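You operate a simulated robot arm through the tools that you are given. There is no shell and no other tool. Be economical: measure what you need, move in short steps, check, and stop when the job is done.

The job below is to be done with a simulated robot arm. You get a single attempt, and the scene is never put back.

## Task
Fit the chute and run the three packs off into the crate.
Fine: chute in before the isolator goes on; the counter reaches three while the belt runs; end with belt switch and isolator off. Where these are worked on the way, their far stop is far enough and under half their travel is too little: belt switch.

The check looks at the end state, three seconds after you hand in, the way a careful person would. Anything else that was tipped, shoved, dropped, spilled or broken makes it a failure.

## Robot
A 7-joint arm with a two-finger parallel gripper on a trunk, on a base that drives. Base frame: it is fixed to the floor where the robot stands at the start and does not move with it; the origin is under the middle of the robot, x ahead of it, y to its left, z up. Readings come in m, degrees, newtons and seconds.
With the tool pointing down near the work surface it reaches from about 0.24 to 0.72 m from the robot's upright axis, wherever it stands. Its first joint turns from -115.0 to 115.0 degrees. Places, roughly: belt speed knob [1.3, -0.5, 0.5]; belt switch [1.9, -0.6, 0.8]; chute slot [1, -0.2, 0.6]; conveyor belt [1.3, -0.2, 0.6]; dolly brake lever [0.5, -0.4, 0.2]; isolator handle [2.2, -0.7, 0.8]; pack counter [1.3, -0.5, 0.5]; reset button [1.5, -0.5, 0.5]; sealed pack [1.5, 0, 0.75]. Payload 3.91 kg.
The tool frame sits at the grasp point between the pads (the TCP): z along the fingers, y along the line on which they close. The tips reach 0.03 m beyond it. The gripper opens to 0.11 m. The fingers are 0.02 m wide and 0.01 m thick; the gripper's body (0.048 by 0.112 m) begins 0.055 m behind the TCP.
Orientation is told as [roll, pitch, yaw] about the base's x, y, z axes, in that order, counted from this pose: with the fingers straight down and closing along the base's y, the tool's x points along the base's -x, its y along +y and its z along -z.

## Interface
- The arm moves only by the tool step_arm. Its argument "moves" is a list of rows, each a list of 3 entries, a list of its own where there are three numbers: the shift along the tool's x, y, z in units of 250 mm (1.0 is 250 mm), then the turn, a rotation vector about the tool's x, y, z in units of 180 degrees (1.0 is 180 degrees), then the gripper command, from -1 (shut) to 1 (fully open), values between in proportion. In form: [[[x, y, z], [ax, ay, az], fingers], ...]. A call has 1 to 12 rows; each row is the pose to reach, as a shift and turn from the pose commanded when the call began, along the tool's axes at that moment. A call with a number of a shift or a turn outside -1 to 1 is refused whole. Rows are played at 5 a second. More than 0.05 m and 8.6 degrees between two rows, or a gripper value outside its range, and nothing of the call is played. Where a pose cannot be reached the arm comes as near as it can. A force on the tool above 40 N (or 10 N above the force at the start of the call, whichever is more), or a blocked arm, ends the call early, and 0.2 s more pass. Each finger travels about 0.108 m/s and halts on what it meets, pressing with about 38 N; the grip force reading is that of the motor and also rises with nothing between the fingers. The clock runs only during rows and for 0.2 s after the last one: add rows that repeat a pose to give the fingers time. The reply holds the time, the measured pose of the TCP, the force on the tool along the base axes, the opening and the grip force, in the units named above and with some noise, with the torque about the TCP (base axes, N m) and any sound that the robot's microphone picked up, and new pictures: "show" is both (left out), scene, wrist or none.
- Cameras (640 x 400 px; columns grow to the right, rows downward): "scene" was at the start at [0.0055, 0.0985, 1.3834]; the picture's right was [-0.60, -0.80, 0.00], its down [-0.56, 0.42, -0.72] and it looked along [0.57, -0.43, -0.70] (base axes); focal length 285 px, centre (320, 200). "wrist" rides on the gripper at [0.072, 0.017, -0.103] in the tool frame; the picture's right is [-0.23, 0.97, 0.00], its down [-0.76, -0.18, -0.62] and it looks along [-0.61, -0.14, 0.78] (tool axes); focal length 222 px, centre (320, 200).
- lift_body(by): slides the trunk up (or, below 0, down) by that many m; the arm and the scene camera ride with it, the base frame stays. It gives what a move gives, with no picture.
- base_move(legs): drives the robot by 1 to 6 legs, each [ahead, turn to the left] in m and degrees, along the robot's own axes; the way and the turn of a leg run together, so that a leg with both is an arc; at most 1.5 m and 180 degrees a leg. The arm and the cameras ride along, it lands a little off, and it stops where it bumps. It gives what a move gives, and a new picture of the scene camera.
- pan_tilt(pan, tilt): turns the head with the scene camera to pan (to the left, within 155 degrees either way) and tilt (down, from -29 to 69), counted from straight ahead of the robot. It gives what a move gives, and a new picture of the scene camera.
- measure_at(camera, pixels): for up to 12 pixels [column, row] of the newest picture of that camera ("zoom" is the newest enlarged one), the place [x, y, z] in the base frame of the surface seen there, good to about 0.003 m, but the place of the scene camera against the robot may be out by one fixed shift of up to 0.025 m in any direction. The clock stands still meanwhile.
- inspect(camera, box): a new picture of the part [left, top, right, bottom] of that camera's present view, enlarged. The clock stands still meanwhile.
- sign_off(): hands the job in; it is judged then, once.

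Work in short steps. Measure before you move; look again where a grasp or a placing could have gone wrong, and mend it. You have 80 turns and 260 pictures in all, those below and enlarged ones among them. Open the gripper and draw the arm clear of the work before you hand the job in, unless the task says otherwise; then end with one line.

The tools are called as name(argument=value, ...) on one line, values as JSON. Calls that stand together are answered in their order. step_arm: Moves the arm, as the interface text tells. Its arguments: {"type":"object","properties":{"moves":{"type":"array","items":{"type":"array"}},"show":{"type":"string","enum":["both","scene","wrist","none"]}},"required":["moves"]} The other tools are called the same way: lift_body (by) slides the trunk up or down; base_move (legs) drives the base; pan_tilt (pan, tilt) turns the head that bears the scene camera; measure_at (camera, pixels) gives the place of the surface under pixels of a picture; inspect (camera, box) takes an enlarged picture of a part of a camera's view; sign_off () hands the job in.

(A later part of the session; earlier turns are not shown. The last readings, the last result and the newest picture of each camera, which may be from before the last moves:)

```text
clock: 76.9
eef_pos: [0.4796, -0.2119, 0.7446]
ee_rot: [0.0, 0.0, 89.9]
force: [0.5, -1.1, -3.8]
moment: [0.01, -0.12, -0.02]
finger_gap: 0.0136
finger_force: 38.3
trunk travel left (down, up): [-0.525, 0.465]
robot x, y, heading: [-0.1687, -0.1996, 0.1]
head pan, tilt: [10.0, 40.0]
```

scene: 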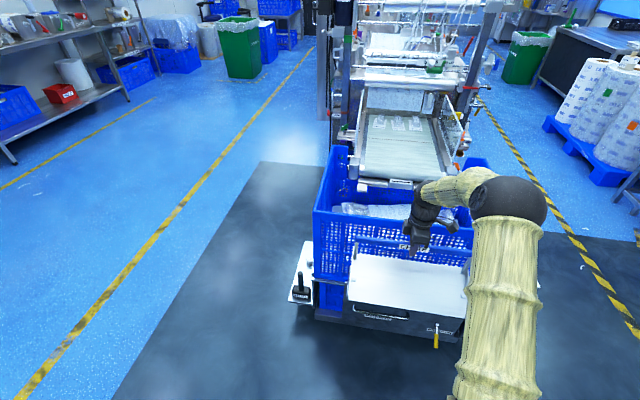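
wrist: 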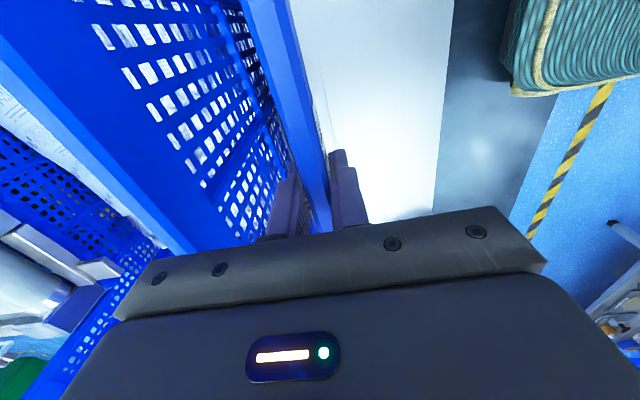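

The chute is free (about 0.4 kg). I lift straight up with the arm to ~1.03 m.

step_arm(moves=[[[0, 0, -0.18], [0, 0, 0], -1], [[0, 0, -0.36], [0, 0, 0], -1], [[0, 0, -0.54], [0, 0, 0], -1], [[0, 0, -0.72], [0, 0, 0], -1], [[0, 0, -0.9], [0, 0, 0], -1], [[0, 0, -1.0], [0, 0, 0], -1], [[0, 0, -1.0], [0, 0, 0], -1]], show="both")

lift_body(by=0.1)

```text
clock: 78.5
eef_pos: [0.4806, -0.2148, 0.9958]
ee_rot: [0.1, 0.1, 90.1]
force: [0.7, 0.2, -3.8]
moment: [0.0, -0.1, -0.01]
finger_gap: 0.0134
finger_force: 38.3
trunk travel left (down, up): [-0.525, 0.465]
robot x, y, heading: [-0.1701, -0.1982, 0.0]
head pan, tilt: [10.0, 40.0]
```

scene: 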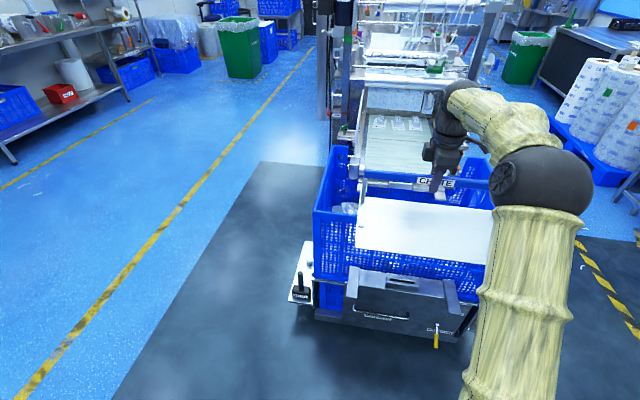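
wrist: 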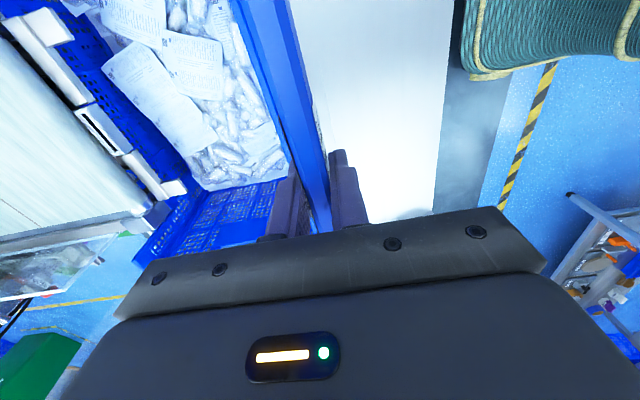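

```text
clock: 79.8
eef_pos: [0.482, -0.2145, 1.0956]
ee_rot: [0.0, 0.0, 90.0]
force: [0.6, -0.1, -3.6]
moment: [0.02, -0.11, -0.01]
finger_gap: 0.0142
finger_force: 37.6
trunk travel left (down, up): [-0.625, 0.365]
robot x, y, heading: [-0.1725, -0.1969, -0.2]
head pan, tilt: [10.0, 40.0]
```

I take a fresh enlarged wrist view of the slot and measure its ends.

inspect(camera="wrist", box=[0, 0, 280, 240])

inspect(camera="scene", box=[340, 150, 520, 290])

```text
1.67 times, centred on (140, 120) of wrist
```

zoom: 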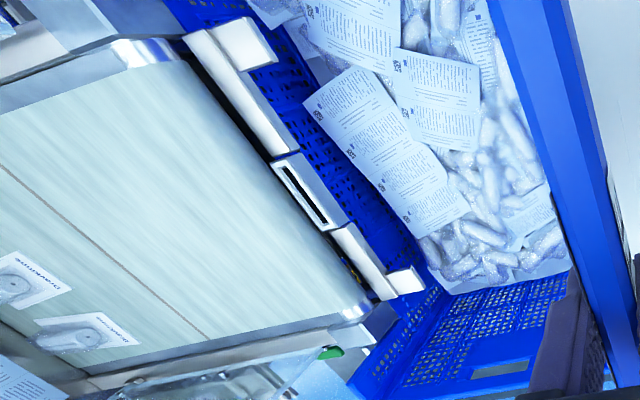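

```text
2.86 times, centred on (430, 220) of scene
```

zoom: 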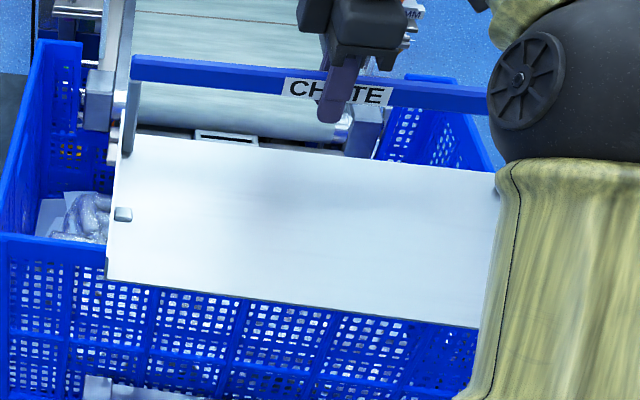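

measure_at(camera="wrist", pixels=[[170, 101], [194, 132], [182, 117], [164, 98], [176, 92], [208, 132], [194, 138], [190, 112], [150, 60], [220, 155], [113, 20], [235, 175]])

```text
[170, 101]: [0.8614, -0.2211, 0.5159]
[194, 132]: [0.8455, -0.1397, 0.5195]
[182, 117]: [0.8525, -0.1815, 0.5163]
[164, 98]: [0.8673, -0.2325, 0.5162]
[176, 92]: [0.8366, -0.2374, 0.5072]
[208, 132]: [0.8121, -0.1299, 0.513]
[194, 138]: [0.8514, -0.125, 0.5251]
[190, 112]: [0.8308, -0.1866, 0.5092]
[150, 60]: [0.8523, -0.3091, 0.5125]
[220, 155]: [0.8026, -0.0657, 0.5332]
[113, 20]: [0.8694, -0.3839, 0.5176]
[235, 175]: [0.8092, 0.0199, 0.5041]
```

Those pixels referred to the older picture. I redo the wrist zoom and measure in it.

inspect(camera="wrist", box=[100, 50, 260, 150])

measure_at(camera="zoom", pixels=[[280, 203], [378, 328], [330, 265], [256, 192], [303, 165], [434, 330], [375, 355], [350, 230], [290, 215], [370, 322]])

```text
4.00 times, centred on (180, 100) of wrist
```

zoom: 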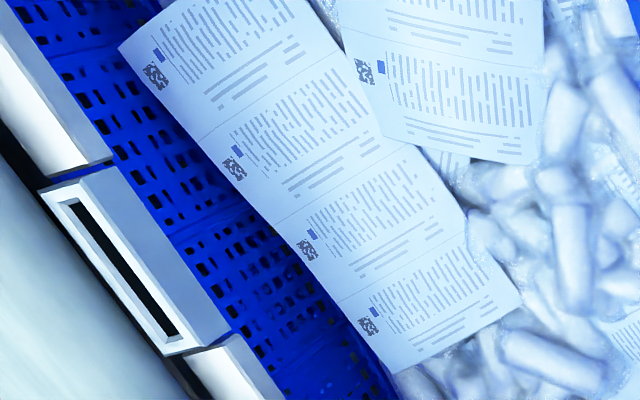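

```text
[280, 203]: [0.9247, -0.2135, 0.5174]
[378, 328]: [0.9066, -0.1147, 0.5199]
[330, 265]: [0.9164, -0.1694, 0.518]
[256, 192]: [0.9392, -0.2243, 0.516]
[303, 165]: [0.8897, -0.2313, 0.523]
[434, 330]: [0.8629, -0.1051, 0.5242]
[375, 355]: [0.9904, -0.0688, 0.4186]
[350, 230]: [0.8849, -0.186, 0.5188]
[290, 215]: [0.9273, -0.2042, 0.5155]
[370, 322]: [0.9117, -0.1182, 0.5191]
```

measure_at(camera="zoom", pixels=[[70, 208], [172, 332], [66, 204], [80, 202], [166, 336], [178, 331], [52, 195], [195, 345], [120, 272], [104, 270], [132, 260], [90, 215]])

```text
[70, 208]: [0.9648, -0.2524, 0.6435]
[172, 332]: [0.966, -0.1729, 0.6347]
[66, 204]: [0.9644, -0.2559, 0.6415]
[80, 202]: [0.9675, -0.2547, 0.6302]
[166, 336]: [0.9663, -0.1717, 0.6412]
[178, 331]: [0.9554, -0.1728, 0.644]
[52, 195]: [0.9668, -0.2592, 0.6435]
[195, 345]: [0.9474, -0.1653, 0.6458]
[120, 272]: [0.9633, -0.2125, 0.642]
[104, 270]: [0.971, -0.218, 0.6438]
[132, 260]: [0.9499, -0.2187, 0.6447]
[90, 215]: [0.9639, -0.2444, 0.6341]
```

Slot: y −0.254…−0.172 (centre −0.213), x≈0.961, top z≈0.643. I now drive the chute round to the −y side, in an arc well clear.

base_move(legs=[[-0.33, 0], [0, -50], [1.5, 0], [0, 50], [0.48, 0]])

pan_tilt(pan=60, tilt=35)

```text
clock: 99.9
eef_pos: [1.5845, -1.3862, 1.0951]
ee_rot: [0.1, 0.0, 89.0]
force: [0.2, 0.1, -3.2]
moment: [-0.01, -0.07, 0.01]
finger_gap: 0.0136
finger_force: 38.3
trunk travel left (down, up): [-0.625, 0.365]
robot x, y, heading: [0.9354, -1.36, -0.9]
head pan, tilt: [10.0, 40.0]
```

scene: 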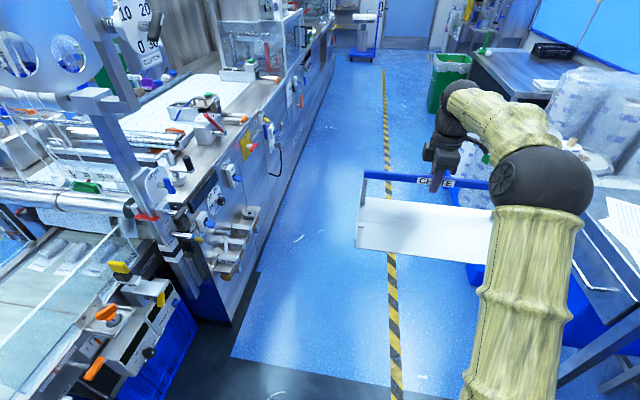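

```text
clock: 101.1
eef_pos: [1.5842, -1.3857, 1.0966]
ee_rot: [0.0, 0.0, 89.0]
force: [-0.8, -0.4, -2.8]
moment: [0.0, -0.05, 0.01]
finger_gap: 0.0136
finger_force: 38.1
trunk travel left (down, up): [-0.625, 0.365]
robot x, y, heading: [0.9327, -1.3609, -1.0]
head pan, tilt: [60.0, 35.0]
```

scene: 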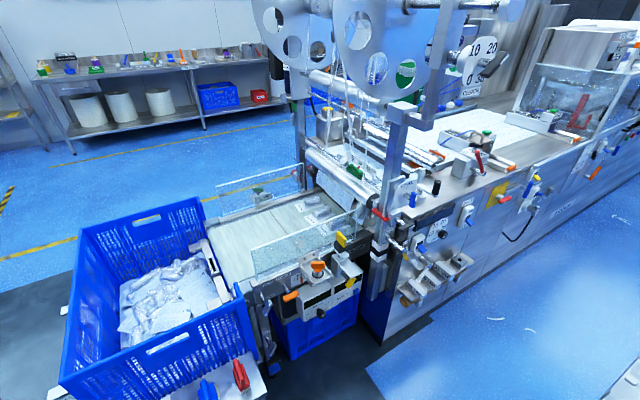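

I measure the obstacles near my intended standing place: side shelf (about (240,385)), post, guard and panel.

measure_at(camera="scene", pixels=[[255, 395], [240, 368], [207, 390], [262, 375], [385, 150], [383, 240], [290, 350], [318, 330], [345, 240], [300, 265], [240, 340], [325, 355]])

pan_tilt(pan=85, tilt=45)

```text
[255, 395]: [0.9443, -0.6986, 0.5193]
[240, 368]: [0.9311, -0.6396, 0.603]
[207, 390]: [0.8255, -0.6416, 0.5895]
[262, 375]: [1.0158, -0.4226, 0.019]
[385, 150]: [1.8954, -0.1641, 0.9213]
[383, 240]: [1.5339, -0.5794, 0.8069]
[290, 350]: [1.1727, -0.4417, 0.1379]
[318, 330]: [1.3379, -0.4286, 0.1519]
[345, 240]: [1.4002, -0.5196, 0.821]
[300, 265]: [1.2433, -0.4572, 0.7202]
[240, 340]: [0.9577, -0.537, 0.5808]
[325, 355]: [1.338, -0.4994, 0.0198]
```

```text
clock: 102.0
eef_pos: [1.5854, -1.3867, 1.0955]
ee_rot: [0.0, 0.0, 89.0]
force: [0.1, 0.3, -3.7]
moment: [-0.01, -0.1, -0.03]
finger_gap: 0.0138
finger_force: 37.7
trunk travel left (down, up): [-0.625, 0.365]
robot x, y, heading: [0.9367, -1.3618, -0.9]
head pan, tilt: [85.0, 45.0]
```

scene: 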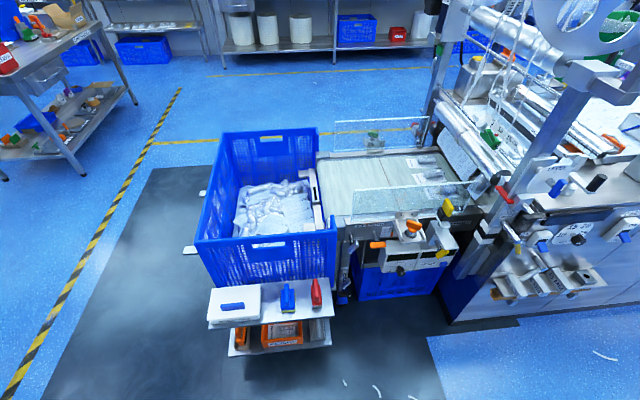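

A side shelf fills x≲0.95, y −0.5…−0.7, so I need to know the robot's own footprint. I look down at my base and zoom on the crate's far side.

inspect(camera="scene", box=[170, 110, 470, 360])

measure_at(camera="scene", pixels=[[209, 288], [333, 279], [333, 318], [209, 327], [229, 355], [332, 345], [240, 375], [355, 300], [437, 290], [405, 270]])

pan_tilt(pan=90, tilt=69)

```text
1.60 times, centred on (320, 235) of scene
```

zoom: 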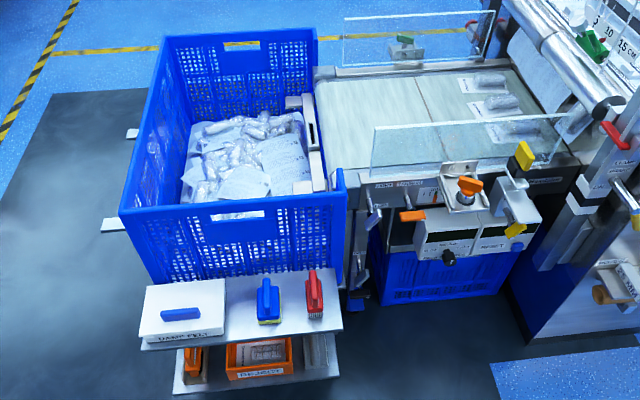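

```text
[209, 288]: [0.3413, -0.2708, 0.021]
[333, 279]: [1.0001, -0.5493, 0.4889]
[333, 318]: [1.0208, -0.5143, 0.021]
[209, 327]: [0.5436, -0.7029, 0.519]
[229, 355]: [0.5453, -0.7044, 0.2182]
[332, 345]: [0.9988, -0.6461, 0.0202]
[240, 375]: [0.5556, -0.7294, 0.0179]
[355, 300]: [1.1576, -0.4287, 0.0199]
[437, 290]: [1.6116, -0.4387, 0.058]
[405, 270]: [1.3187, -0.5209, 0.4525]
```

```text
clock: 102.8
eef_pos: [1.5856, -1.3857, 1.0946]
ee_rot: [-0.1, 0.0, 89.0]
force: [0.7, -0.2, -3.6]
moment: [0.02, -0.1, -0.01]
finger_gap: 0.0138
finger_force: 38.5
trunk travel left (down, up): [-0.625, 0.365]
robot x, y, heading: [0.9345, -1.3586, -1.2]
head pan, tilt: [90.0, 68.8]
```

scene: 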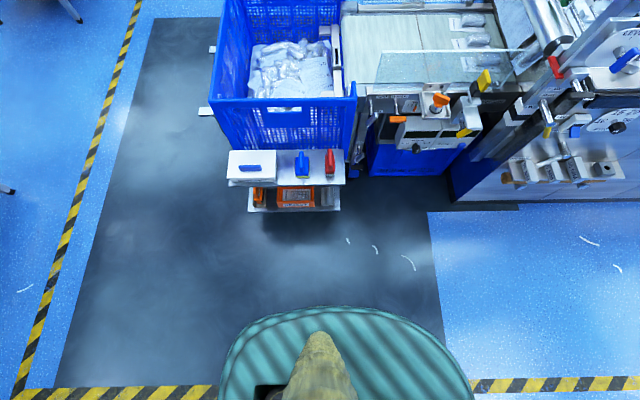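

measure_at(camera="scene", pixels=[[345, 309], [345, 318], [225, 370], [232, 385], [455, 365], [462, 390], [260, 322], [430, 332], [345, 302]])

pan_tilt(pan=150, tilt=69)

```text
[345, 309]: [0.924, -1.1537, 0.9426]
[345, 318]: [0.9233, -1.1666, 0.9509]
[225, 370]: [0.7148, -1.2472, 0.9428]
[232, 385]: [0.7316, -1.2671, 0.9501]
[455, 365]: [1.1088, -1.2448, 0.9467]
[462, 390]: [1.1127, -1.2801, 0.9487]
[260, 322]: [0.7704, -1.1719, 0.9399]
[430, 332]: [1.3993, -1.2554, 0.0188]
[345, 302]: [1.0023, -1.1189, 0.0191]
```

```text
clock: 104.2
eef_pos: [1.5834, -1.3852, 1.096]
ee_rot: [0.0, 0.0, 89.0]
force: [-0.4, 0.1, -3.8]
moment: [0.0, -0.07, -0.02]
finger_gap: 0.014
finger_force: 38.0
trunk travel left (down, up): [-0.625, 0.365]
robot x, y, heading: [0.9366, -1.3599, -1.0]
head pan, tilt: [150.0, 68.8]
```

scene: 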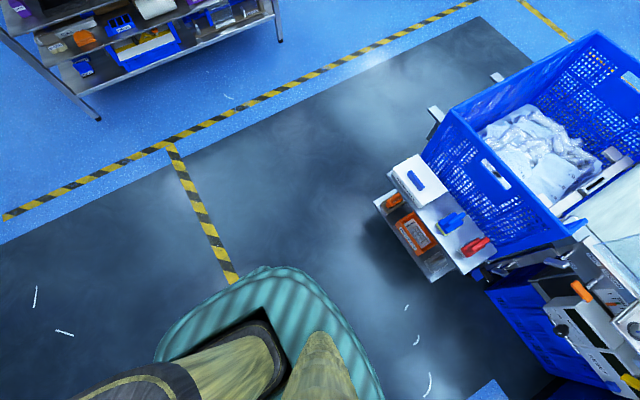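

The teal disc is the trunk top (half-width ≈0.2 m). From the +y side there is more room, but the wrist must turn another 90°; I test whether that is possible here in free space.

step_arm(moves=[[[0, 0, 0], [0, 0, -0.04545], -1], [[0, 0, 0], [0, 0, -0.0909], -1], [[0, 0, 0], [0, 0, -0.13636], -1], [[0, 0, 0], [0, 0, -0.1818], -1], [[0, 0, 0], [0, 0, -0.22727], -1], [[0, 0, 0], [0, 0, -0.2727], -1], [[0, 0, 0], [0, 0, -0.31818], -1], [[0, 0, 0], [0, 0, -0.3636], -1], [[0, 0, 0], [0, 0, -0.40909], -1], [[0, 0, 0], [0, 0, -0.4545], -1], [[0, 0, 0], [0, 0, -0.5], -1], [[0, 0, 0], [0, 0, -0.5], -1]], show="none")

pan_tilt(pan=0, tilt=30)

```text
clock: 106.8
eef_pos: [1.5847, -1.3857, 1.0958]
ee_rot: [-0.1, -0.1, 179.1]
force: [0.6, -1.0, -2.5]
moment: [0.13, 0.02, 0.0]
finger_gap: 0.0136
finger_force: 38.3
trunk travel left (down, up): [-0.625, 0.365]
robot x, y, heading: [0.9354, -1.3585, -1.3]
head pan, tilt: [150.0, 68.8]
```

```text
clock: 109.1
eef_pos: [1.5848, -1.3858, 1.0957]
ee_rot: [0.0, 0.0, 178.9]
force: [-0.5, -0.1, -3.4]
moment: [0.11, -0.01, -0.01]
finger_gap: 0.0139
finger_force: 37.7
trunk travel left (down, up): [-0.625, 0.365]
robot x, y, heading: [0.9321, -1.3621, -0.9]
head pan, tilt: [0.0, 30.0]
```

scene: 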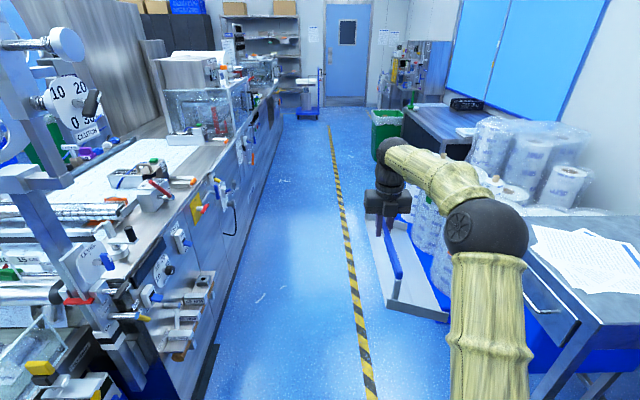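

The wrist reaches it, so the +y side works. The chute is now seen end-on; I zoom in for its tongue.

inspect(camera="scene", box=[350, 170, 470, 330])

inspect(camera="wrist", box=[0, 0, 640, 400])

```text
2.50 times, centred on (410, 250) of scene
```

zoom: 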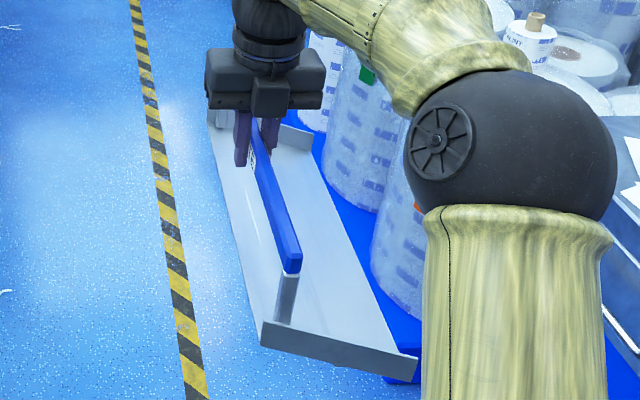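

```text
1.00 times, centred on (320, 200) of wrist (not enlarged: the box is as wide or as high as the picture)
```

zoom: 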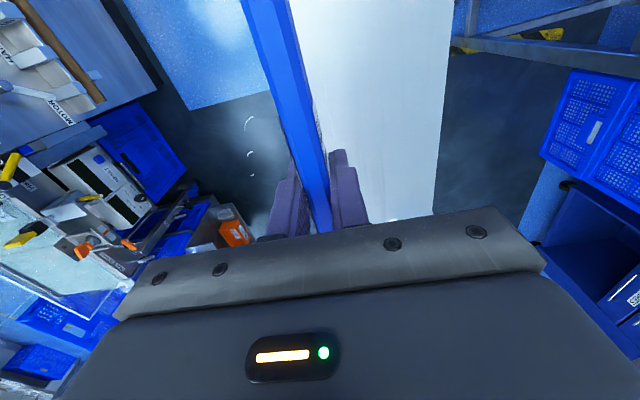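

The tongue is under the plate. I raise the arm toward the camera's height so I can see the underside.

step_arm(moves=[[[0, 0, -0.2], [0, 0, 0], -1], [[0, 0, -0.4], [0, 0, 0], -1], [[0, 0, -0.6], [0, 0, 0], -1], [[0, 0, -0.8], [0, 0, 0], -1], [[0, 0, -1.0], [0, 0, 0], -1], [[0, 0, -1.0], [0, 0, 0], -1]], show="none")

step_arm(moves=[[[0, 0, -0.2], [0, 0, 0], -1], [[0, 0, -0.4], [0, 0, 0], -1], [[0, 0, -0.6], [0, 0, 0], -1], [[0, 0, -0.8], [0, 0, 0], -1], [[0, 0, -1.0], [0, 0, 0], -1], [[0, 0, -1.0], [0, 0, 0], -1]], show="none")

pan_tilt(pan=-5, tilt=0)

```text
clock: 110.5
eef_pos: [1.5326, -1.3874, 1.2759]
ee_rot: [0.0, 0.1, 178.9]
force: [0.3, -0.1, -3.5]
moment: [0.1, 0.0, 0.0]
finger_gap: 0.0137
finger_force: 37.8
out of reach, approached as far as the arm can: row 3, 4, 5, 6
trunk travel left (down, up): [-0.625, 0.365]
robot x, y, heading: [0.9377, -1.3559, -0.9]
head pan, tilt: [0.0, 30.0]
```

```text
clock: 111.9
eef_pos: [1.4764, -1.3769, 1.3241]
ee_rot: [-0.1, 0.1, 179.0]
force: [0.7, -0.1, -3.1]
moment: [0.09, 0.02, 0.0]
finger_gap: 0.0139
finger_force: 37.9
out of reach, approached as far as the arm can: row 1, 2, 3, 4, 5, 6
trunk travel left (down, up): [-0.625, 0.365]
robot x, y, heading: [0.9329, -1.3594, -1.1]
head pan, tilt: [0.0, 30.0]
```

```text
clock: 112.8
eef_pos: [1.4759, -1.3768, 1.3234]
ee_rot: [0.0, 0.1, 179.1]
force: [0.4, 0.1, -3.1]
moment: [0.07, -0.01, -0.01]
finger_gap: 0.0142
finger_force: 38.1
trunk travel left (down, up): [-0.625, 0.365]
robot x, y, heading: [0.9362, -1.3573, -1.2]
head pan, tilt: [-5.0, 0.0]
```

scene: 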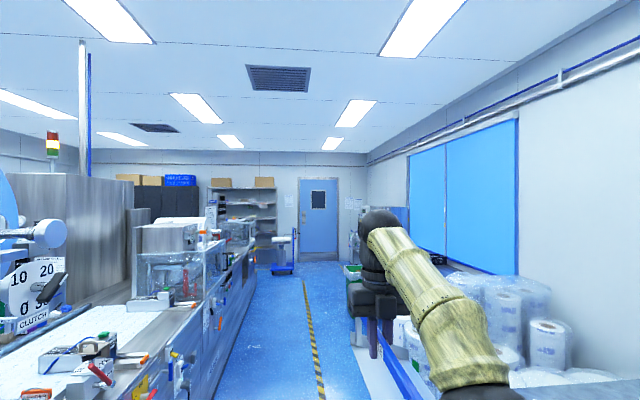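

I can't get above the camera; instead I turn the chute so its back edge (where the tongue should be) faces the camera, yawing another ~70°.

step_arm(moves=[[[0, 0, 0], [0, 0, -0.045], -1], [[0, 0, 0], [0, 0, -0.09], -1], [[0, 0, 0], [0, 0, -0.135], -1], [[0, 0, 0], [0, 0, -0.18], -1], [[0, 0, 0], [0, 0, -0.225], -1], [[0, 0, 0], [0, 0, -0.27], -1], [[0, 0, 0], [0, 0, -0.315], -1], [[0, 0, 0], [0, 0, -0.36], -1], [[0, 0, 0], [0, 0, -0.405], -1], [[0, 0, 0], [0, 0, -0.405], -1]], show="none")

pan_tilt(pan=-10, tilt=25)

inspect(camera="scene", box=[230, 120, 470, 300])

```text
clock: 115.0
eef_pos: [1.3399, -1.2767, 1.2084]
ee_rot: [0.0, 0.1, -108.1]
force: [0.1, 0.4, -2.5]
moment: [0.05, 0.1, 0.0]
finger_gap: 0.0137
finger_force: 37.4
out of reach, approached as far as the arm can: row 1, 2, 3, 4, 5, 6, 7, 8, 9, 10
trunk travel left (down, up): [-0.625, 0.365]
robot x, y, heading: [0.9353, -1.3593, -1.4]
head pan, tilt: [-5.0, 0.0]
```

```text
clock: 115.9
eef_pos: [1.3398, -1.2766, 1.2097]
ee_rot: [0.0, 0.1, -108.2]
force: [-0.5, -0.3, -2.9]
moment: [0.0, 0.1, 0.01]
finger_gap: 0.0138
finger_force: 38.4
trunk travel left (down, up): [-0.625, 0.365]
robot x, y, heading: [0.9374, -1.3603, -1.0]
head pan, tilt: [-10.0, 25.0]
```

scene: 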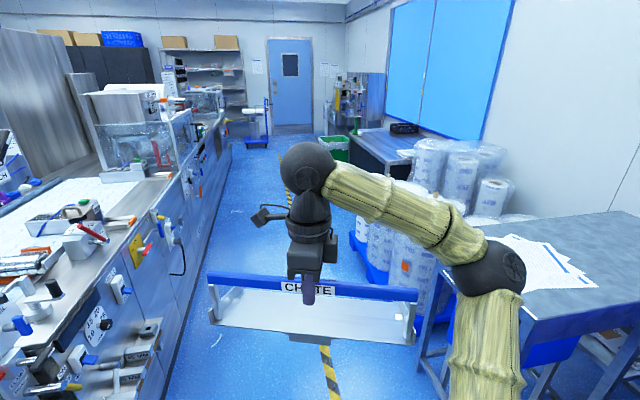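

```text
2.22 times, centred on (350, 210) of scene
```

zoom: 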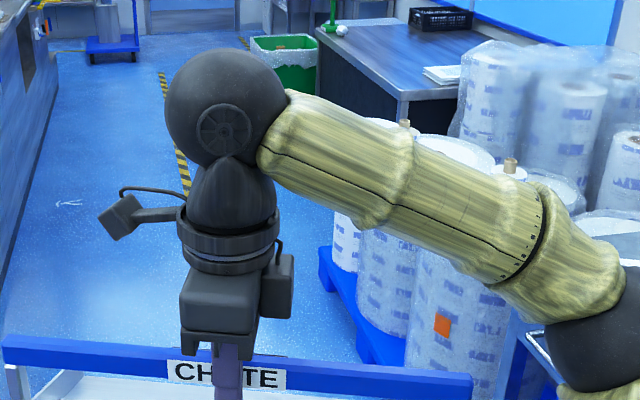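

The tongue shows below the back edge at about (308,337). I zoom and measure it with bar and edge.

inspect(camera="scene", box=[200, 260, 430, 360])

measure_at(camera="scene", pixels=[[290, 339], [325, 340], [308, 337], [308, 341], [308, 329], [214, 322], [411, 344], [213, 280], [416, 294], [355, 280], [355, 288], [250, 279]])

```text
2.78 times, centred on (315, 310) of scene
```

zoom: 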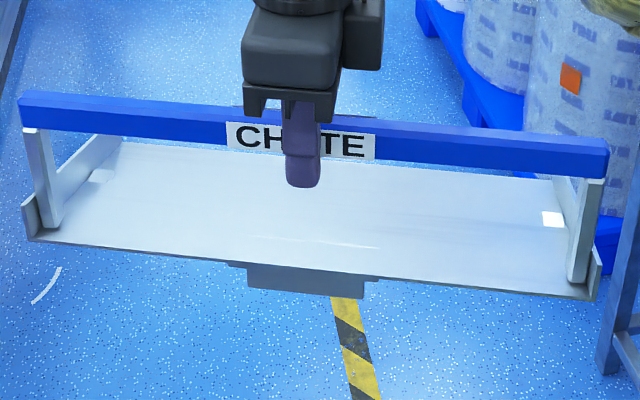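

```text
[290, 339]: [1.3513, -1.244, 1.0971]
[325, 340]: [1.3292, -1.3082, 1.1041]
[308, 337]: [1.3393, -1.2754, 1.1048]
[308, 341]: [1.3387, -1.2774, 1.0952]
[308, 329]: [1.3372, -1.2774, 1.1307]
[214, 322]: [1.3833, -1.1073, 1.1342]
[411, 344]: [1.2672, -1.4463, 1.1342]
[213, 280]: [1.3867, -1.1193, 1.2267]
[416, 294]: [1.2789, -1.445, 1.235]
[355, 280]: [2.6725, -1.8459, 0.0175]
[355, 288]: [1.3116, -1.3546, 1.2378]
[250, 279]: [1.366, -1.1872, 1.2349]
```

The tongue lies directly beneath the bar (centre within ~3 mm of the TCP), bottom ≈0.135 m below it. I measure its ends more finely.

inspect(camera="scene", box=[270, 310, 350, 360])

measure_at(camera="zoom", pixels=[[155, 230], [475, 265], [155, 205], [480, 245], [320, 250], [320, 272], [320, 200], [100, 190], [540, 225]])

```text
8.00 times, centred on (310, 335) of scene
```

zoom: 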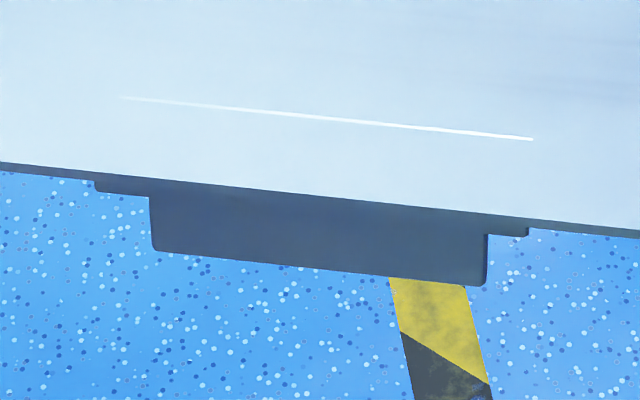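

```text
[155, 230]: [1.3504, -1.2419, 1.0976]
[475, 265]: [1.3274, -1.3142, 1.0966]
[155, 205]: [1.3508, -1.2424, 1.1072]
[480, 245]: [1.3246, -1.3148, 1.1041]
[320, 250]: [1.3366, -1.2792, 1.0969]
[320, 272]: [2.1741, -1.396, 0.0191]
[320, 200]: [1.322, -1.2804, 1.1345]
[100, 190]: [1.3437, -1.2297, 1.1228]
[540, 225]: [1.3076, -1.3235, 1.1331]
```

Tongue: about 80 mm wide with a collar seating at ~0.112 below TCP; it fits the slot. Now I fold the arm back to relative yaw 180° and lower it for driving.

step_arm(moves=[[[0, 0, 0.1], [0, 0, 0.045], -1], [[0, 0, 0.2], [0, 0, 0.09], -1], [[0, 0, 0.3], [0, 0, 0.135], -1], [[0, 0, 0.4], [0, 0, 0.18], -1], [[0, 0, 0.5], [0, 0, 0.225], -1], [[0, 0, 0.6], [0, 0, 0.27], -1], [[0, 0, 0.7], [0, 0, 0.315], -1], [[0, 0, 0.8], [0, 0, 0.36], -1], [[0, 0, 0.9], [0, 0, 0.405], -1], [[0, 0, 1.0], [0, 0, 0.405], -1], [[0, 0, 1.0], [0, 0, 0.405], -1]], show="none")

```text
clock: 118.3
eef_pos: [1.3426, -1.2862, 0.9587]
ee_rot: [0.0, 0.0, 179.0]
force: [-0.3, -0.4, -3.7]
moment: [0.13, 0.02, 0.0]
finger_gap: 0.0139
finger_force: 37.7
trunk travel left (down, up): [-0.625, 0.365]
robot x, y, heading: [0.9356, -1.3554, -1.1]
head pan, tilt: [-10.0, 25.0]
```

The near end of the chute is close to my trunk; I extend 0.15 m and raise 0.13 m before driving round the front to the +y side.

step_arm(moves=[[[0.15, 0, -0.13], [0, 0, 0], -1], [[0.3, 0, -0.26], [0, 0, 0], -1], [[0.45, 0, -0.39], [0, 0, 0], -1], [[0.6, 0, -0.5], [0, 0, 0], -1], [[0.6, 0, -0.5], [0, 0, 0], -1]], show="none")

base_move(legs=[[-1.5, 0], [0, 91], [1.5, 0], [0.62, 0], [0, -90]])

pan_tilt(pan=-30, tilt=40)

```text
clock: 119.5
eef_pos: [1.493, -1.2877, 1.0821]
ee_rot: [0.0, -0.1, 179.0]
force: [-0.1, -0.7, -2.6]
moment: [0.1, -0.01, 0.0]
finger_gap: 0.0137
finger_force: 38.2
trunk travel left (down, up): [-0.625, 0.365]
robot x, y, heading: [0.9368, -1.357, -0.9]
head pan, tilt: [-10.0, 25.0]
```

```text
clock: 127.1
eef_pos: [0.138, -1.2698, 1.0821]
ee_rot: [-0.1, -0.1, -179.3]
force: [0.1, 0.6, -3.9]
moment: [0.1, 0.05, -0.01]
finger_gap: 0.0139
finger_force: 37.8
trunk travel left (down, up): [-0.625, 0.365]
robot x, y, heading: [-0.4169, -1.3589, 0.5]
head pan, tilt: [-10.0, 25.0]
stopped in leg 1: the robot was blocked; the commanded pose is now the measured one
```

scene: 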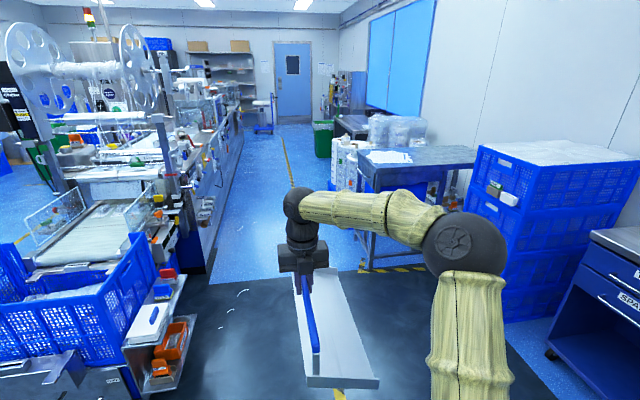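

```text
clock: 127.9
eef_pos: [0.1396, -1.2703, 1.0824]
ee_rot: [-0.1, 0.0, -179.2]
force: [0.3, 0.3, -3.6]
moment: [0.08, 0.02, 0.0]
finger_gap: 0.0137
finger_force: 38.2
trunk travel left (down, up): [-0.625, 0.365]
robot x, y, heading: [-0.419, -1.3589, 0.6]
head pan, tilt: [-30.0, 40.0]
```

scene: 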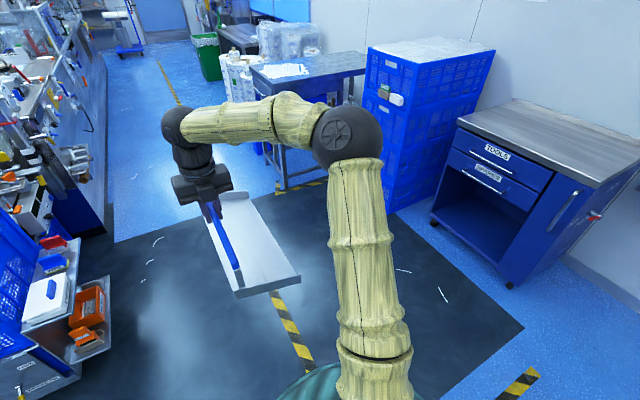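

I bumped something behind (the shelf rack). I look there for damage before going on.

pan_tilt(pan=150, tilt=40)

pan_tilt(pan=-150, tilt=40)

```text
clock: 130.6
eef_pos: [0.1376, -1.27, 1.0818]
ee_rot: [-0.1, 0.0, -179.3]
force: [0.1, 0.1, -3.0]
moment: [0.12, 0.02, 0.02]
finger_gap: 0.0141
finger_force: 37.7
trunk travel left (down, up): [-0.625, 0.365]
robot x, y, heading: [-0.4222, -1.3567, 0.4]
head pan, tilt: [150.0, 40.0]
```

scene: 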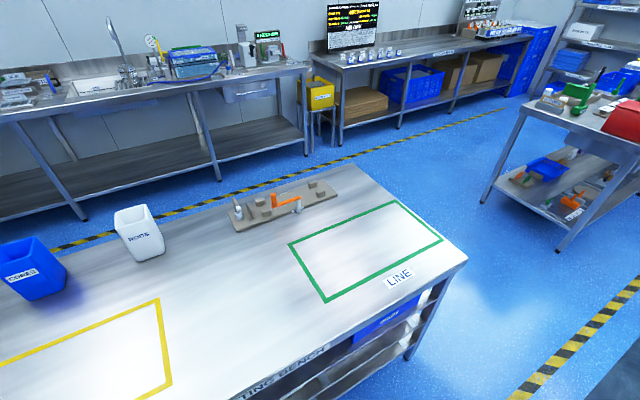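

```text
clock: 134.7
eef_pos: [0.138, -1.2702, 1.0824]
ee_rot: [0.0, 0.0, -179.3]
force: [0.1, 1.3, -4.0]
moment: [0.07, 0.03, 0.0]
finger_gap: 0.0137
finger_force: 38.0
trunk travel left (down, up): [-0.625, 0.365]
robot x, y, heading: [-0.4207, -1.3594, 0.3]
head pan, tilt: [-150.0, 40.0]
```

scene: 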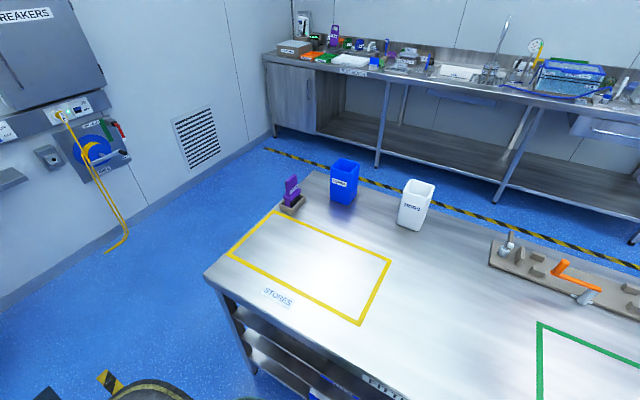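

Nothing tipped; it is a heavy bench and its items stand. I measure its near edge (also telling me my own base radius).

measure_at(camera="scene", pixels=[[205, 275], [300, 345], [375, 388], [260, 390], [300, 390]])

pan_tilt(pan=150, tilt=55)

measure_at(camera="scene", pixels=[[463, 105], [300, 240], [400, 150], [380, 250], [450, 200], [420, 270]])

```text
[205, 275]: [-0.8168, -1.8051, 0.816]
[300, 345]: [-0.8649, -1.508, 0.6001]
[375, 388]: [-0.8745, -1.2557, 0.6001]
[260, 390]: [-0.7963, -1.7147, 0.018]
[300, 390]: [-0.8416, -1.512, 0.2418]
```

```text
clock: 138.8
eef_pos: [0.1384, -1.2721, 1.0818]
ee_rot: [-0.1, 0.0, -179.4]
force: [0.4, -0.6, -3.2]
moment: [0.1, -0.02, 0.0]
finger_gap: 0.0137
finger_force: 38.1
trunk travel left (down, up): [-0.625, 0.365]
robot x, y, heading: [-0.4165, -1.3591, 0.5]
head pan, tilt: [150.0, 55.0]
```

scene: 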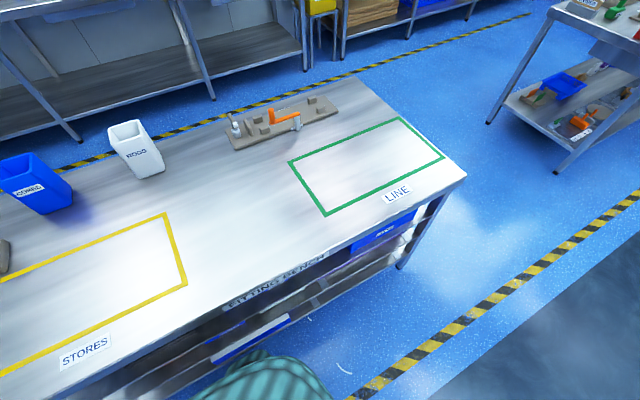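

```text
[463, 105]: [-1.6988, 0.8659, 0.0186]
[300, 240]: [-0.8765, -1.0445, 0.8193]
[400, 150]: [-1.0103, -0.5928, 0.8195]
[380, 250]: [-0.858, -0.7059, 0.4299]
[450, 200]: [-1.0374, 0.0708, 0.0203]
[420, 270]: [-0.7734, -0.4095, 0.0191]
```

My base extends about 0.39 m from its axis. I move off the bench and drive round the front to the +y side, staying at y≈0.8.

base_move(legs=[[0.17, 0], [0, 90], [1.5, 0], [0.66, 0], [0, -90]])

pan_tilt(pan=-30, tilt=40)

```text
clock: 163.8
eef_pos: [0.3016, 0.8926, 1.0819]
ee_rot: [0.0, 0.0, 179.4]
force: [0.6, 0.2, -2.9]
moment: [0.09, -0.02, -0.04]
finger_gap: 0.0141
finger_force: 37.9
trunk travel left (down, up): [-0.625, 0.365]
robot x, y, heading: [-0.255, 0.8206, -0.7]
head pan, tilt: [150.0, 55.0]
```

scene: 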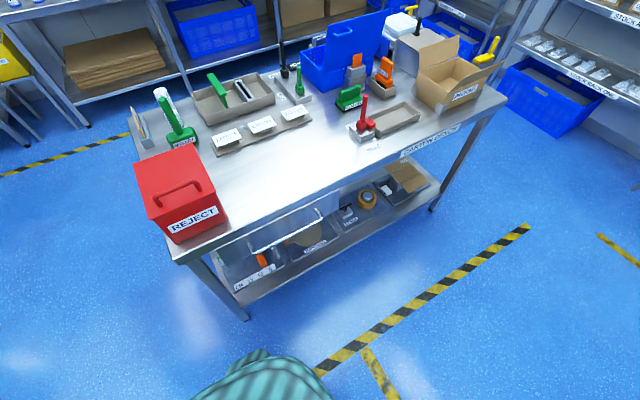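

```text
clock: 166.5
eef_pos: [0.3005, 0.8912, 1.0827]
ee_rot: [-0.1, 0.0, 179.3]
force: [-0.4, 0.5, -3.5]
moment: [0.1, 0.04, 0.02]
finger_gap: 0.0136
finger_force: 37.7
trunk travel left (down, up): [-0.625, 0.365]
robot x, y, heading: [-0.2566, 0.8148, -1.0]
head pan, tilt: [-30.0, 40.0]
```

scene: 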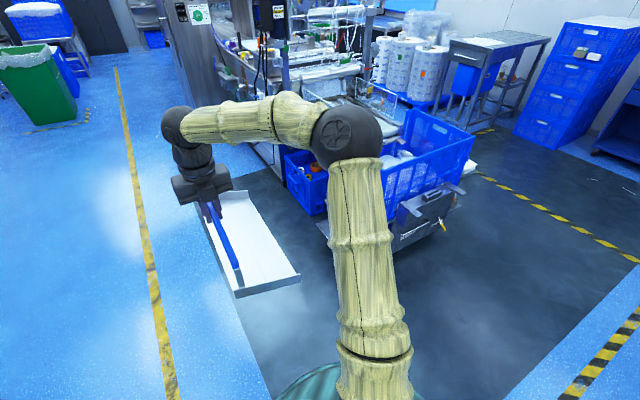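

There is a blue bin beside the crate at about (305,180). I zoom and measure it.

inspect(camera="scene", box=[230, 60, 480, 260])

measure_at(camera="scene", pixels=[[285, 152], [310, 182], [310, 212], [325, 178], [298, 205], [320, 225], [400, 110], [262, 140], [280, 190], [375, 95]])

```text
2.00 times, centred on (355, 160) of scene
```

zoom: 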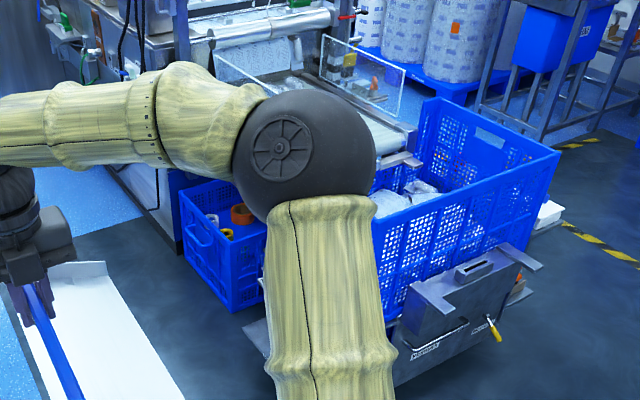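

```text
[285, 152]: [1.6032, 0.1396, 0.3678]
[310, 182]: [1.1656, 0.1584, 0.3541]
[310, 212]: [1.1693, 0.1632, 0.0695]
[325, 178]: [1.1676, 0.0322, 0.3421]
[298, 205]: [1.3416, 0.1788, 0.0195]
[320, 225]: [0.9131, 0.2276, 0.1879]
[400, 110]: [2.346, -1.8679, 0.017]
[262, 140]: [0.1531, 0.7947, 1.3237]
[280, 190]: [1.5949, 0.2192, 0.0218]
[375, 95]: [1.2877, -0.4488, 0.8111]
```

The +y side is blocked by a bin and the mallet shelf. A standing place near (1.34,−0.87) on the −y side would need ~0.76 m reach, so I test that reach here in free space.

step_arm(moves=[[[0.1, 0, 0.17], [0, 0, 0], -1], [[0.2, 0, 0.34], [0, 0, 0], -1], [[0.3, 0, 0.5], [0, 0, 0], -1], [[0.45, 0, 0.65], [0, 0, 0], -1], [[0.6, 0, 0.8], [0, 0, 0], -1], [[0.75, 0, 0.9], [0, 0, 0], -1], [[0.9, 0, 1.0], [0, 0, 0], -1], [[1.0, 0, 1.0], [0, 0, 0], -1], [[1.0, 0, 1.0], [0, 0, 0], -1]], show="none")

```text
refused: row 4 steps farther than a row can; nothing moved
```

step_arm(moves=[[[0.1, 0, 0.14], [0, 0, 0], -1], [[0.2, 0, 0.28], [0, 0, 0], -1], [[0.3, 0, 0.42], [0, 0, 0], -1], [[0.4, 0, 0.56], [0, 0, 0], -1], [[0.5, 0, 0.7], [0, 0, 0], -1], [[0.6, 0, 0.84], [0, 0, 0], -1], [[0.7, 0, 0.98], [0, 0, 0], -1], [[0.85, 0, 1.0], [0, 0, 0], -1], [[1.0, 0, 1.0], [0, 0, 0], -1], [[1.0, 0, 1.0], [0, 0, 0], -1]], show="none")

```text
clock: 168.7
eef_pos: [0.5032, 0.8891, 0.8307]
ee_rot: [0.0, 0.0, 179.4]
force: [0.2, -0.7, -2.8]
moment: [0.12, -0.02, -0.02]
finger_gap: 0.0138
finger_force: 38.2
out of reach, approached as far as the arm can: row 8, 9, 10
trunk travel left (down, up): [-0.625, 0.365]
robot x, y, heading: [-0.2566, 0.8202, -1.0]
head pan, tilt: [-30.0, 40.0]
```

Reach is 0.765 m at z≈0.8 for this trunk height — just enough. I retract, raise and turn the chute back (−204° total) to the orientation needed from the −y side.

step_arm(moves=[[[-0.07, 0, -0.1], [0, 0, 0.047], -1], [[-0.14, 0, -0.2], [0, 0, 0.094], -1], [[-0.21, 0, -0.3], [0, 0, 0.141], -1], [[-0.28, 0, -0.4], [0, 0, 0.188], -1], [[-0.35, 0, -0.5], [0, 0, 0.235], -1], [[-0.42, 0, -0.6], [0, 0, 0.282], -1], [[-0.49, 0, -0.7], [0, 0, 0.329], -1], [[-0.56, 0, -0.8], [0, 0, 0.376], -1], [[-0.63, 0, -0.9], [0, 0, 0.423], -1], [[-0.7, 0, -1.0], [0, 0, 0.47], -1], [[-0.7, 0, -1.0], [0, 0, 0.517], -1], [[-0.7, 0, -1.0], [0, 0, 0.564], -1]], show="none")

step_arm(moves=[[[0, 0, 0], [0, 0, 0.047], -1], [[0, 0, 0], [0, 0, 0.094], -1], [[0, 0, 0], [0, 0, 0.141], -1], [[0, 0, 0], [0, 0, 0.188], -1], [[0, 0, 0], [0, 0, 0.235], -1], [[0, 0, 0], [0, 0, 0.282], -1], [[0, 0, 0], [0, 0, 0.329], -1], [[0, 0, 0], [0, 0, 0.376], -1], [[0, 0, 0], [0, 0, 0.423], -1], [[0, 0, 0], [0, 0, 0.47], -1], [[0, 0, 0], [0, 0, 0.517], -1], [[0, 0, 0], [0, 0, 0.564], -1]], show="scene")

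```text
clock: 171.3
eef_pos: [0.3293, 0.8904, 1.081]
ee_rot: [0.0, 0.0, 77.7]
force: [0.8, -0.1, -3.4]
moment: [-0.03, -0.12, 0.03]
finger_gap: 0.0138
finger_force: 38.2
trunk travel left (down, up): [-0.625, 0.365]
robot x, y, heading: [-0.258, 0.8184, -0.9]
head pan, tilt: [-30.0, 40.0]
```

```text
clock: 173.9
eef_pos: [0.3277, 0.8898, 1.0815]
ee_rot: [0.0, 0.0, -23.8]
force: [0.3, 0.8, -3.2]
moment: [-0.12, 0.01, -0.01]
finger_gap: 0.0141
finger_force: 37.9
trunk travel left (down, up): [-0.625, 0.365]
robot x, y, heading: [-0.2551, 0.819, -0.7]
head pan, tilt: [-30.0, 40.0]
```

scene: 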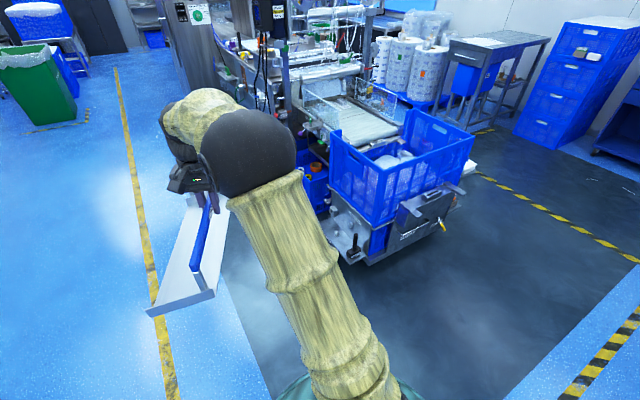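

Next I drive back to the −y side, stopping at about (1.0,−1.4) heading 57°.

base_move(legs=[[0, -89.2], [1.5, 0], [0.72, 0], [0, 90], [1.25, 0], [0, 57]])

pan_tilt(pan=40, tilt=60)

```text
clock: 208.2
eef_pos: [1.2063, -0.9204, 1.0827]
ee_rot: [0.1, 0.0, 31.2]
force: [-0.1, 0.0, -2.9]
moment: [-0.06, -0.02, -0.02]
finger_gap: 0.0138
finger_force: 37.8
trunk travel left (down, up): [-0.625, 0.365]
robot x, y, heading: [0.926, -1.4393, 54.1]
head pan, tilt: [-30.0, 40.0]
```

scene: 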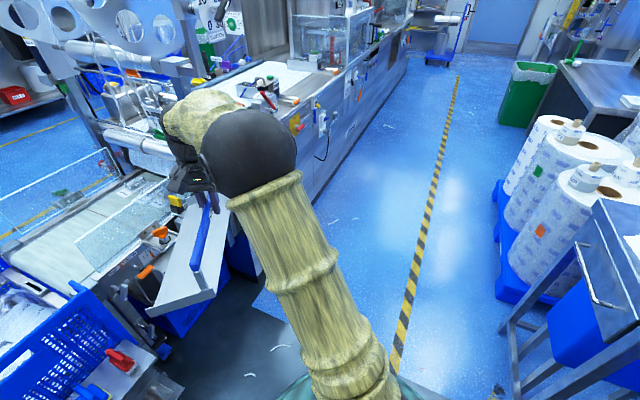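

```text
clock: 209.6
eef_pos: [1.2044, -0.9215, 1.0811]
ee_rot: [0.1, 0.0, 31.1]
force: [-0.1, -0.1, -3.0]
moment: [-0.06, -0.08, -0.03]
finger_gap: 0.0137
finger_force: 37.6
trunk travel left (down, up): [-0.625, 0.365]
robot x, y, heading: [0.9268, -1.4442, 53.9]
head pan, tilt: [40.0, 60.0]
```

scene: 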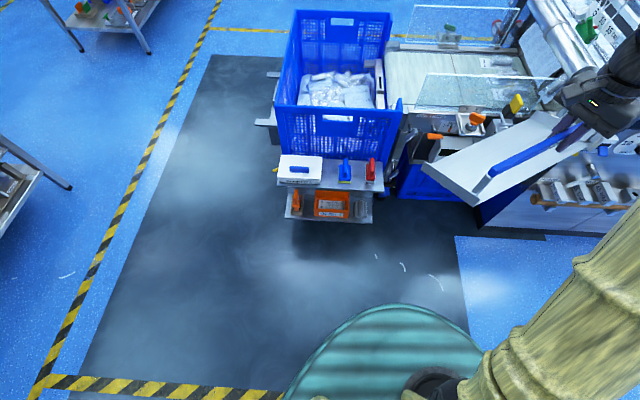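

I measure the shelf's right corners, lower crate front and floor edges for the standing place.

measure_at(camera="scene", pixels=[[381, 188], [369, 220], [290, 217], [381, 182], [370, 216], [400, 195], [440, 200], [470, 205], [395, 130], [365, 196], [480, 225], [380, 194]])

inspect(camera="scene", box=[260, 100, 500, 250])

```text
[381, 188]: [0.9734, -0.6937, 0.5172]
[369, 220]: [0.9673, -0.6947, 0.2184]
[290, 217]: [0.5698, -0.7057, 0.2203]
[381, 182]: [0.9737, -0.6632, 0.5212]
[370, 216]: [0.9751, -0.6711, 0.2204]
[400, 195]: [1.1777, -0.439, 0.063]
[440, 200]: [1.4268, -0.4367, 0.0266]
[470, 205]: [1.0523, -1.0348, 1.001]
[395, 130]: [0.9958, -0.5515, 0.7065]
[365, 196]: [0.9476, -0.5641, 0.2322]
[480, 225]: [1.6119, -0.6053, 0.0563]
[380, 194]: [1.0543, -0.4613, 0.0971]
```

```text
2.67 times, centred on (380, 175) of scene
```

zoom: 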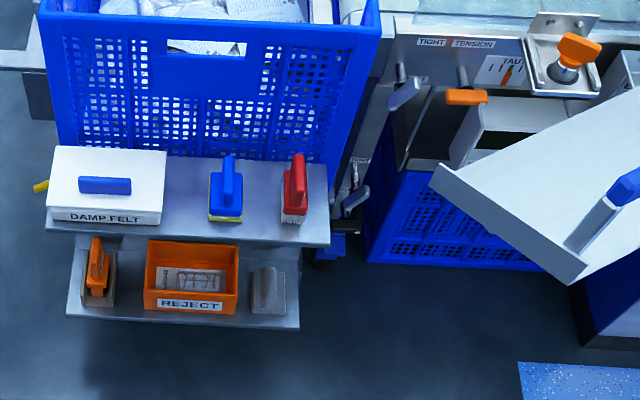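

Plan: stand at about (1.31,−0.885). First I swing the arm left so that the chute leads over the crate side, with base yaw 90°.

step_arm(moves=[[[0.135, 0.078, 0], [0, 0, -0.0238], -1], [[0.27, 0.157, 0], [0, 0, -0.0476], -1], [[0.404, 0.235, 0], [0, 0, -0.0714], -1], [[0.538, 0.313, 0], [0, 0, -0.0952], -1], [[0.673, 0.391, 0], [0, 0, -0.119], -1], [[0.807, 0.47, 0], [0, 0, -0.1429], -1], [[0.942, 0.548, 0], [0, 0, -0.1667], -1]], show="none")

step_arm(moves=[[[0.077, 0.135, 0], [0, 0, -0.0238], -1], [[0.155, 0.27, 0], [0, 0, -0.0476], -1], [[0.232, 0.405, 0], [0, 0, -0.0714], -1], [[0.31, 0.54, 0], [0, 0, -0.0952], -1], [[0.387, 0.676, 0], [0, 0, -0.119], -1], [[0.465, 0.81, 0], [0, 0, -0.1429], -1], [[0.542, 0.946, 0], [0, 0, -0.1605], -1], [[0.542, 0.946, 0], [0, 0, -0.1605], -1]], show="scene")

```text
clock: 211.2
eef_pos: [0.9302, -0.9251, 1.0809]
ee_rot: [-0.2, 0.0, 61.3]
force: [-0.4, -0.3, -4.3]
moment: [-0.03, -0.08, 0.0]
finger_gap: 0.0138
finger_force: 37.8
trunk travel left (down, up): [-0.625, 0.365]
robot x, y, heading: [0.9286, -1.4374, 54.0]
head pan, tilt: [40.0, 60.0]
```

```text
clock: 213.0
eef_pos: [0.6586, -0.9316, 1.0835]
ee_rot: [0.0, 0.0, 90.2]
force: [0.5, -0.2, -3.4]
moment: [0.03, -0.11, 0.0]
finger_gap: 0.0138
finger_force: 37.8
trunk travel left (down, up): [-0.625, 0.365]
robot x, y, heading: [0.9241, -1.4402, 54.0]
head pan, tilt: [40.0, 60.0]
```

scene: 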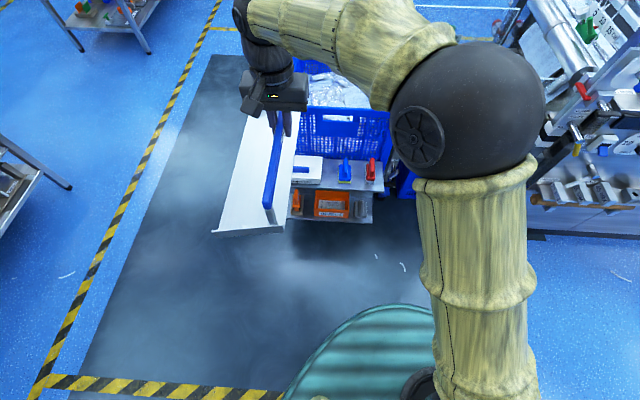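

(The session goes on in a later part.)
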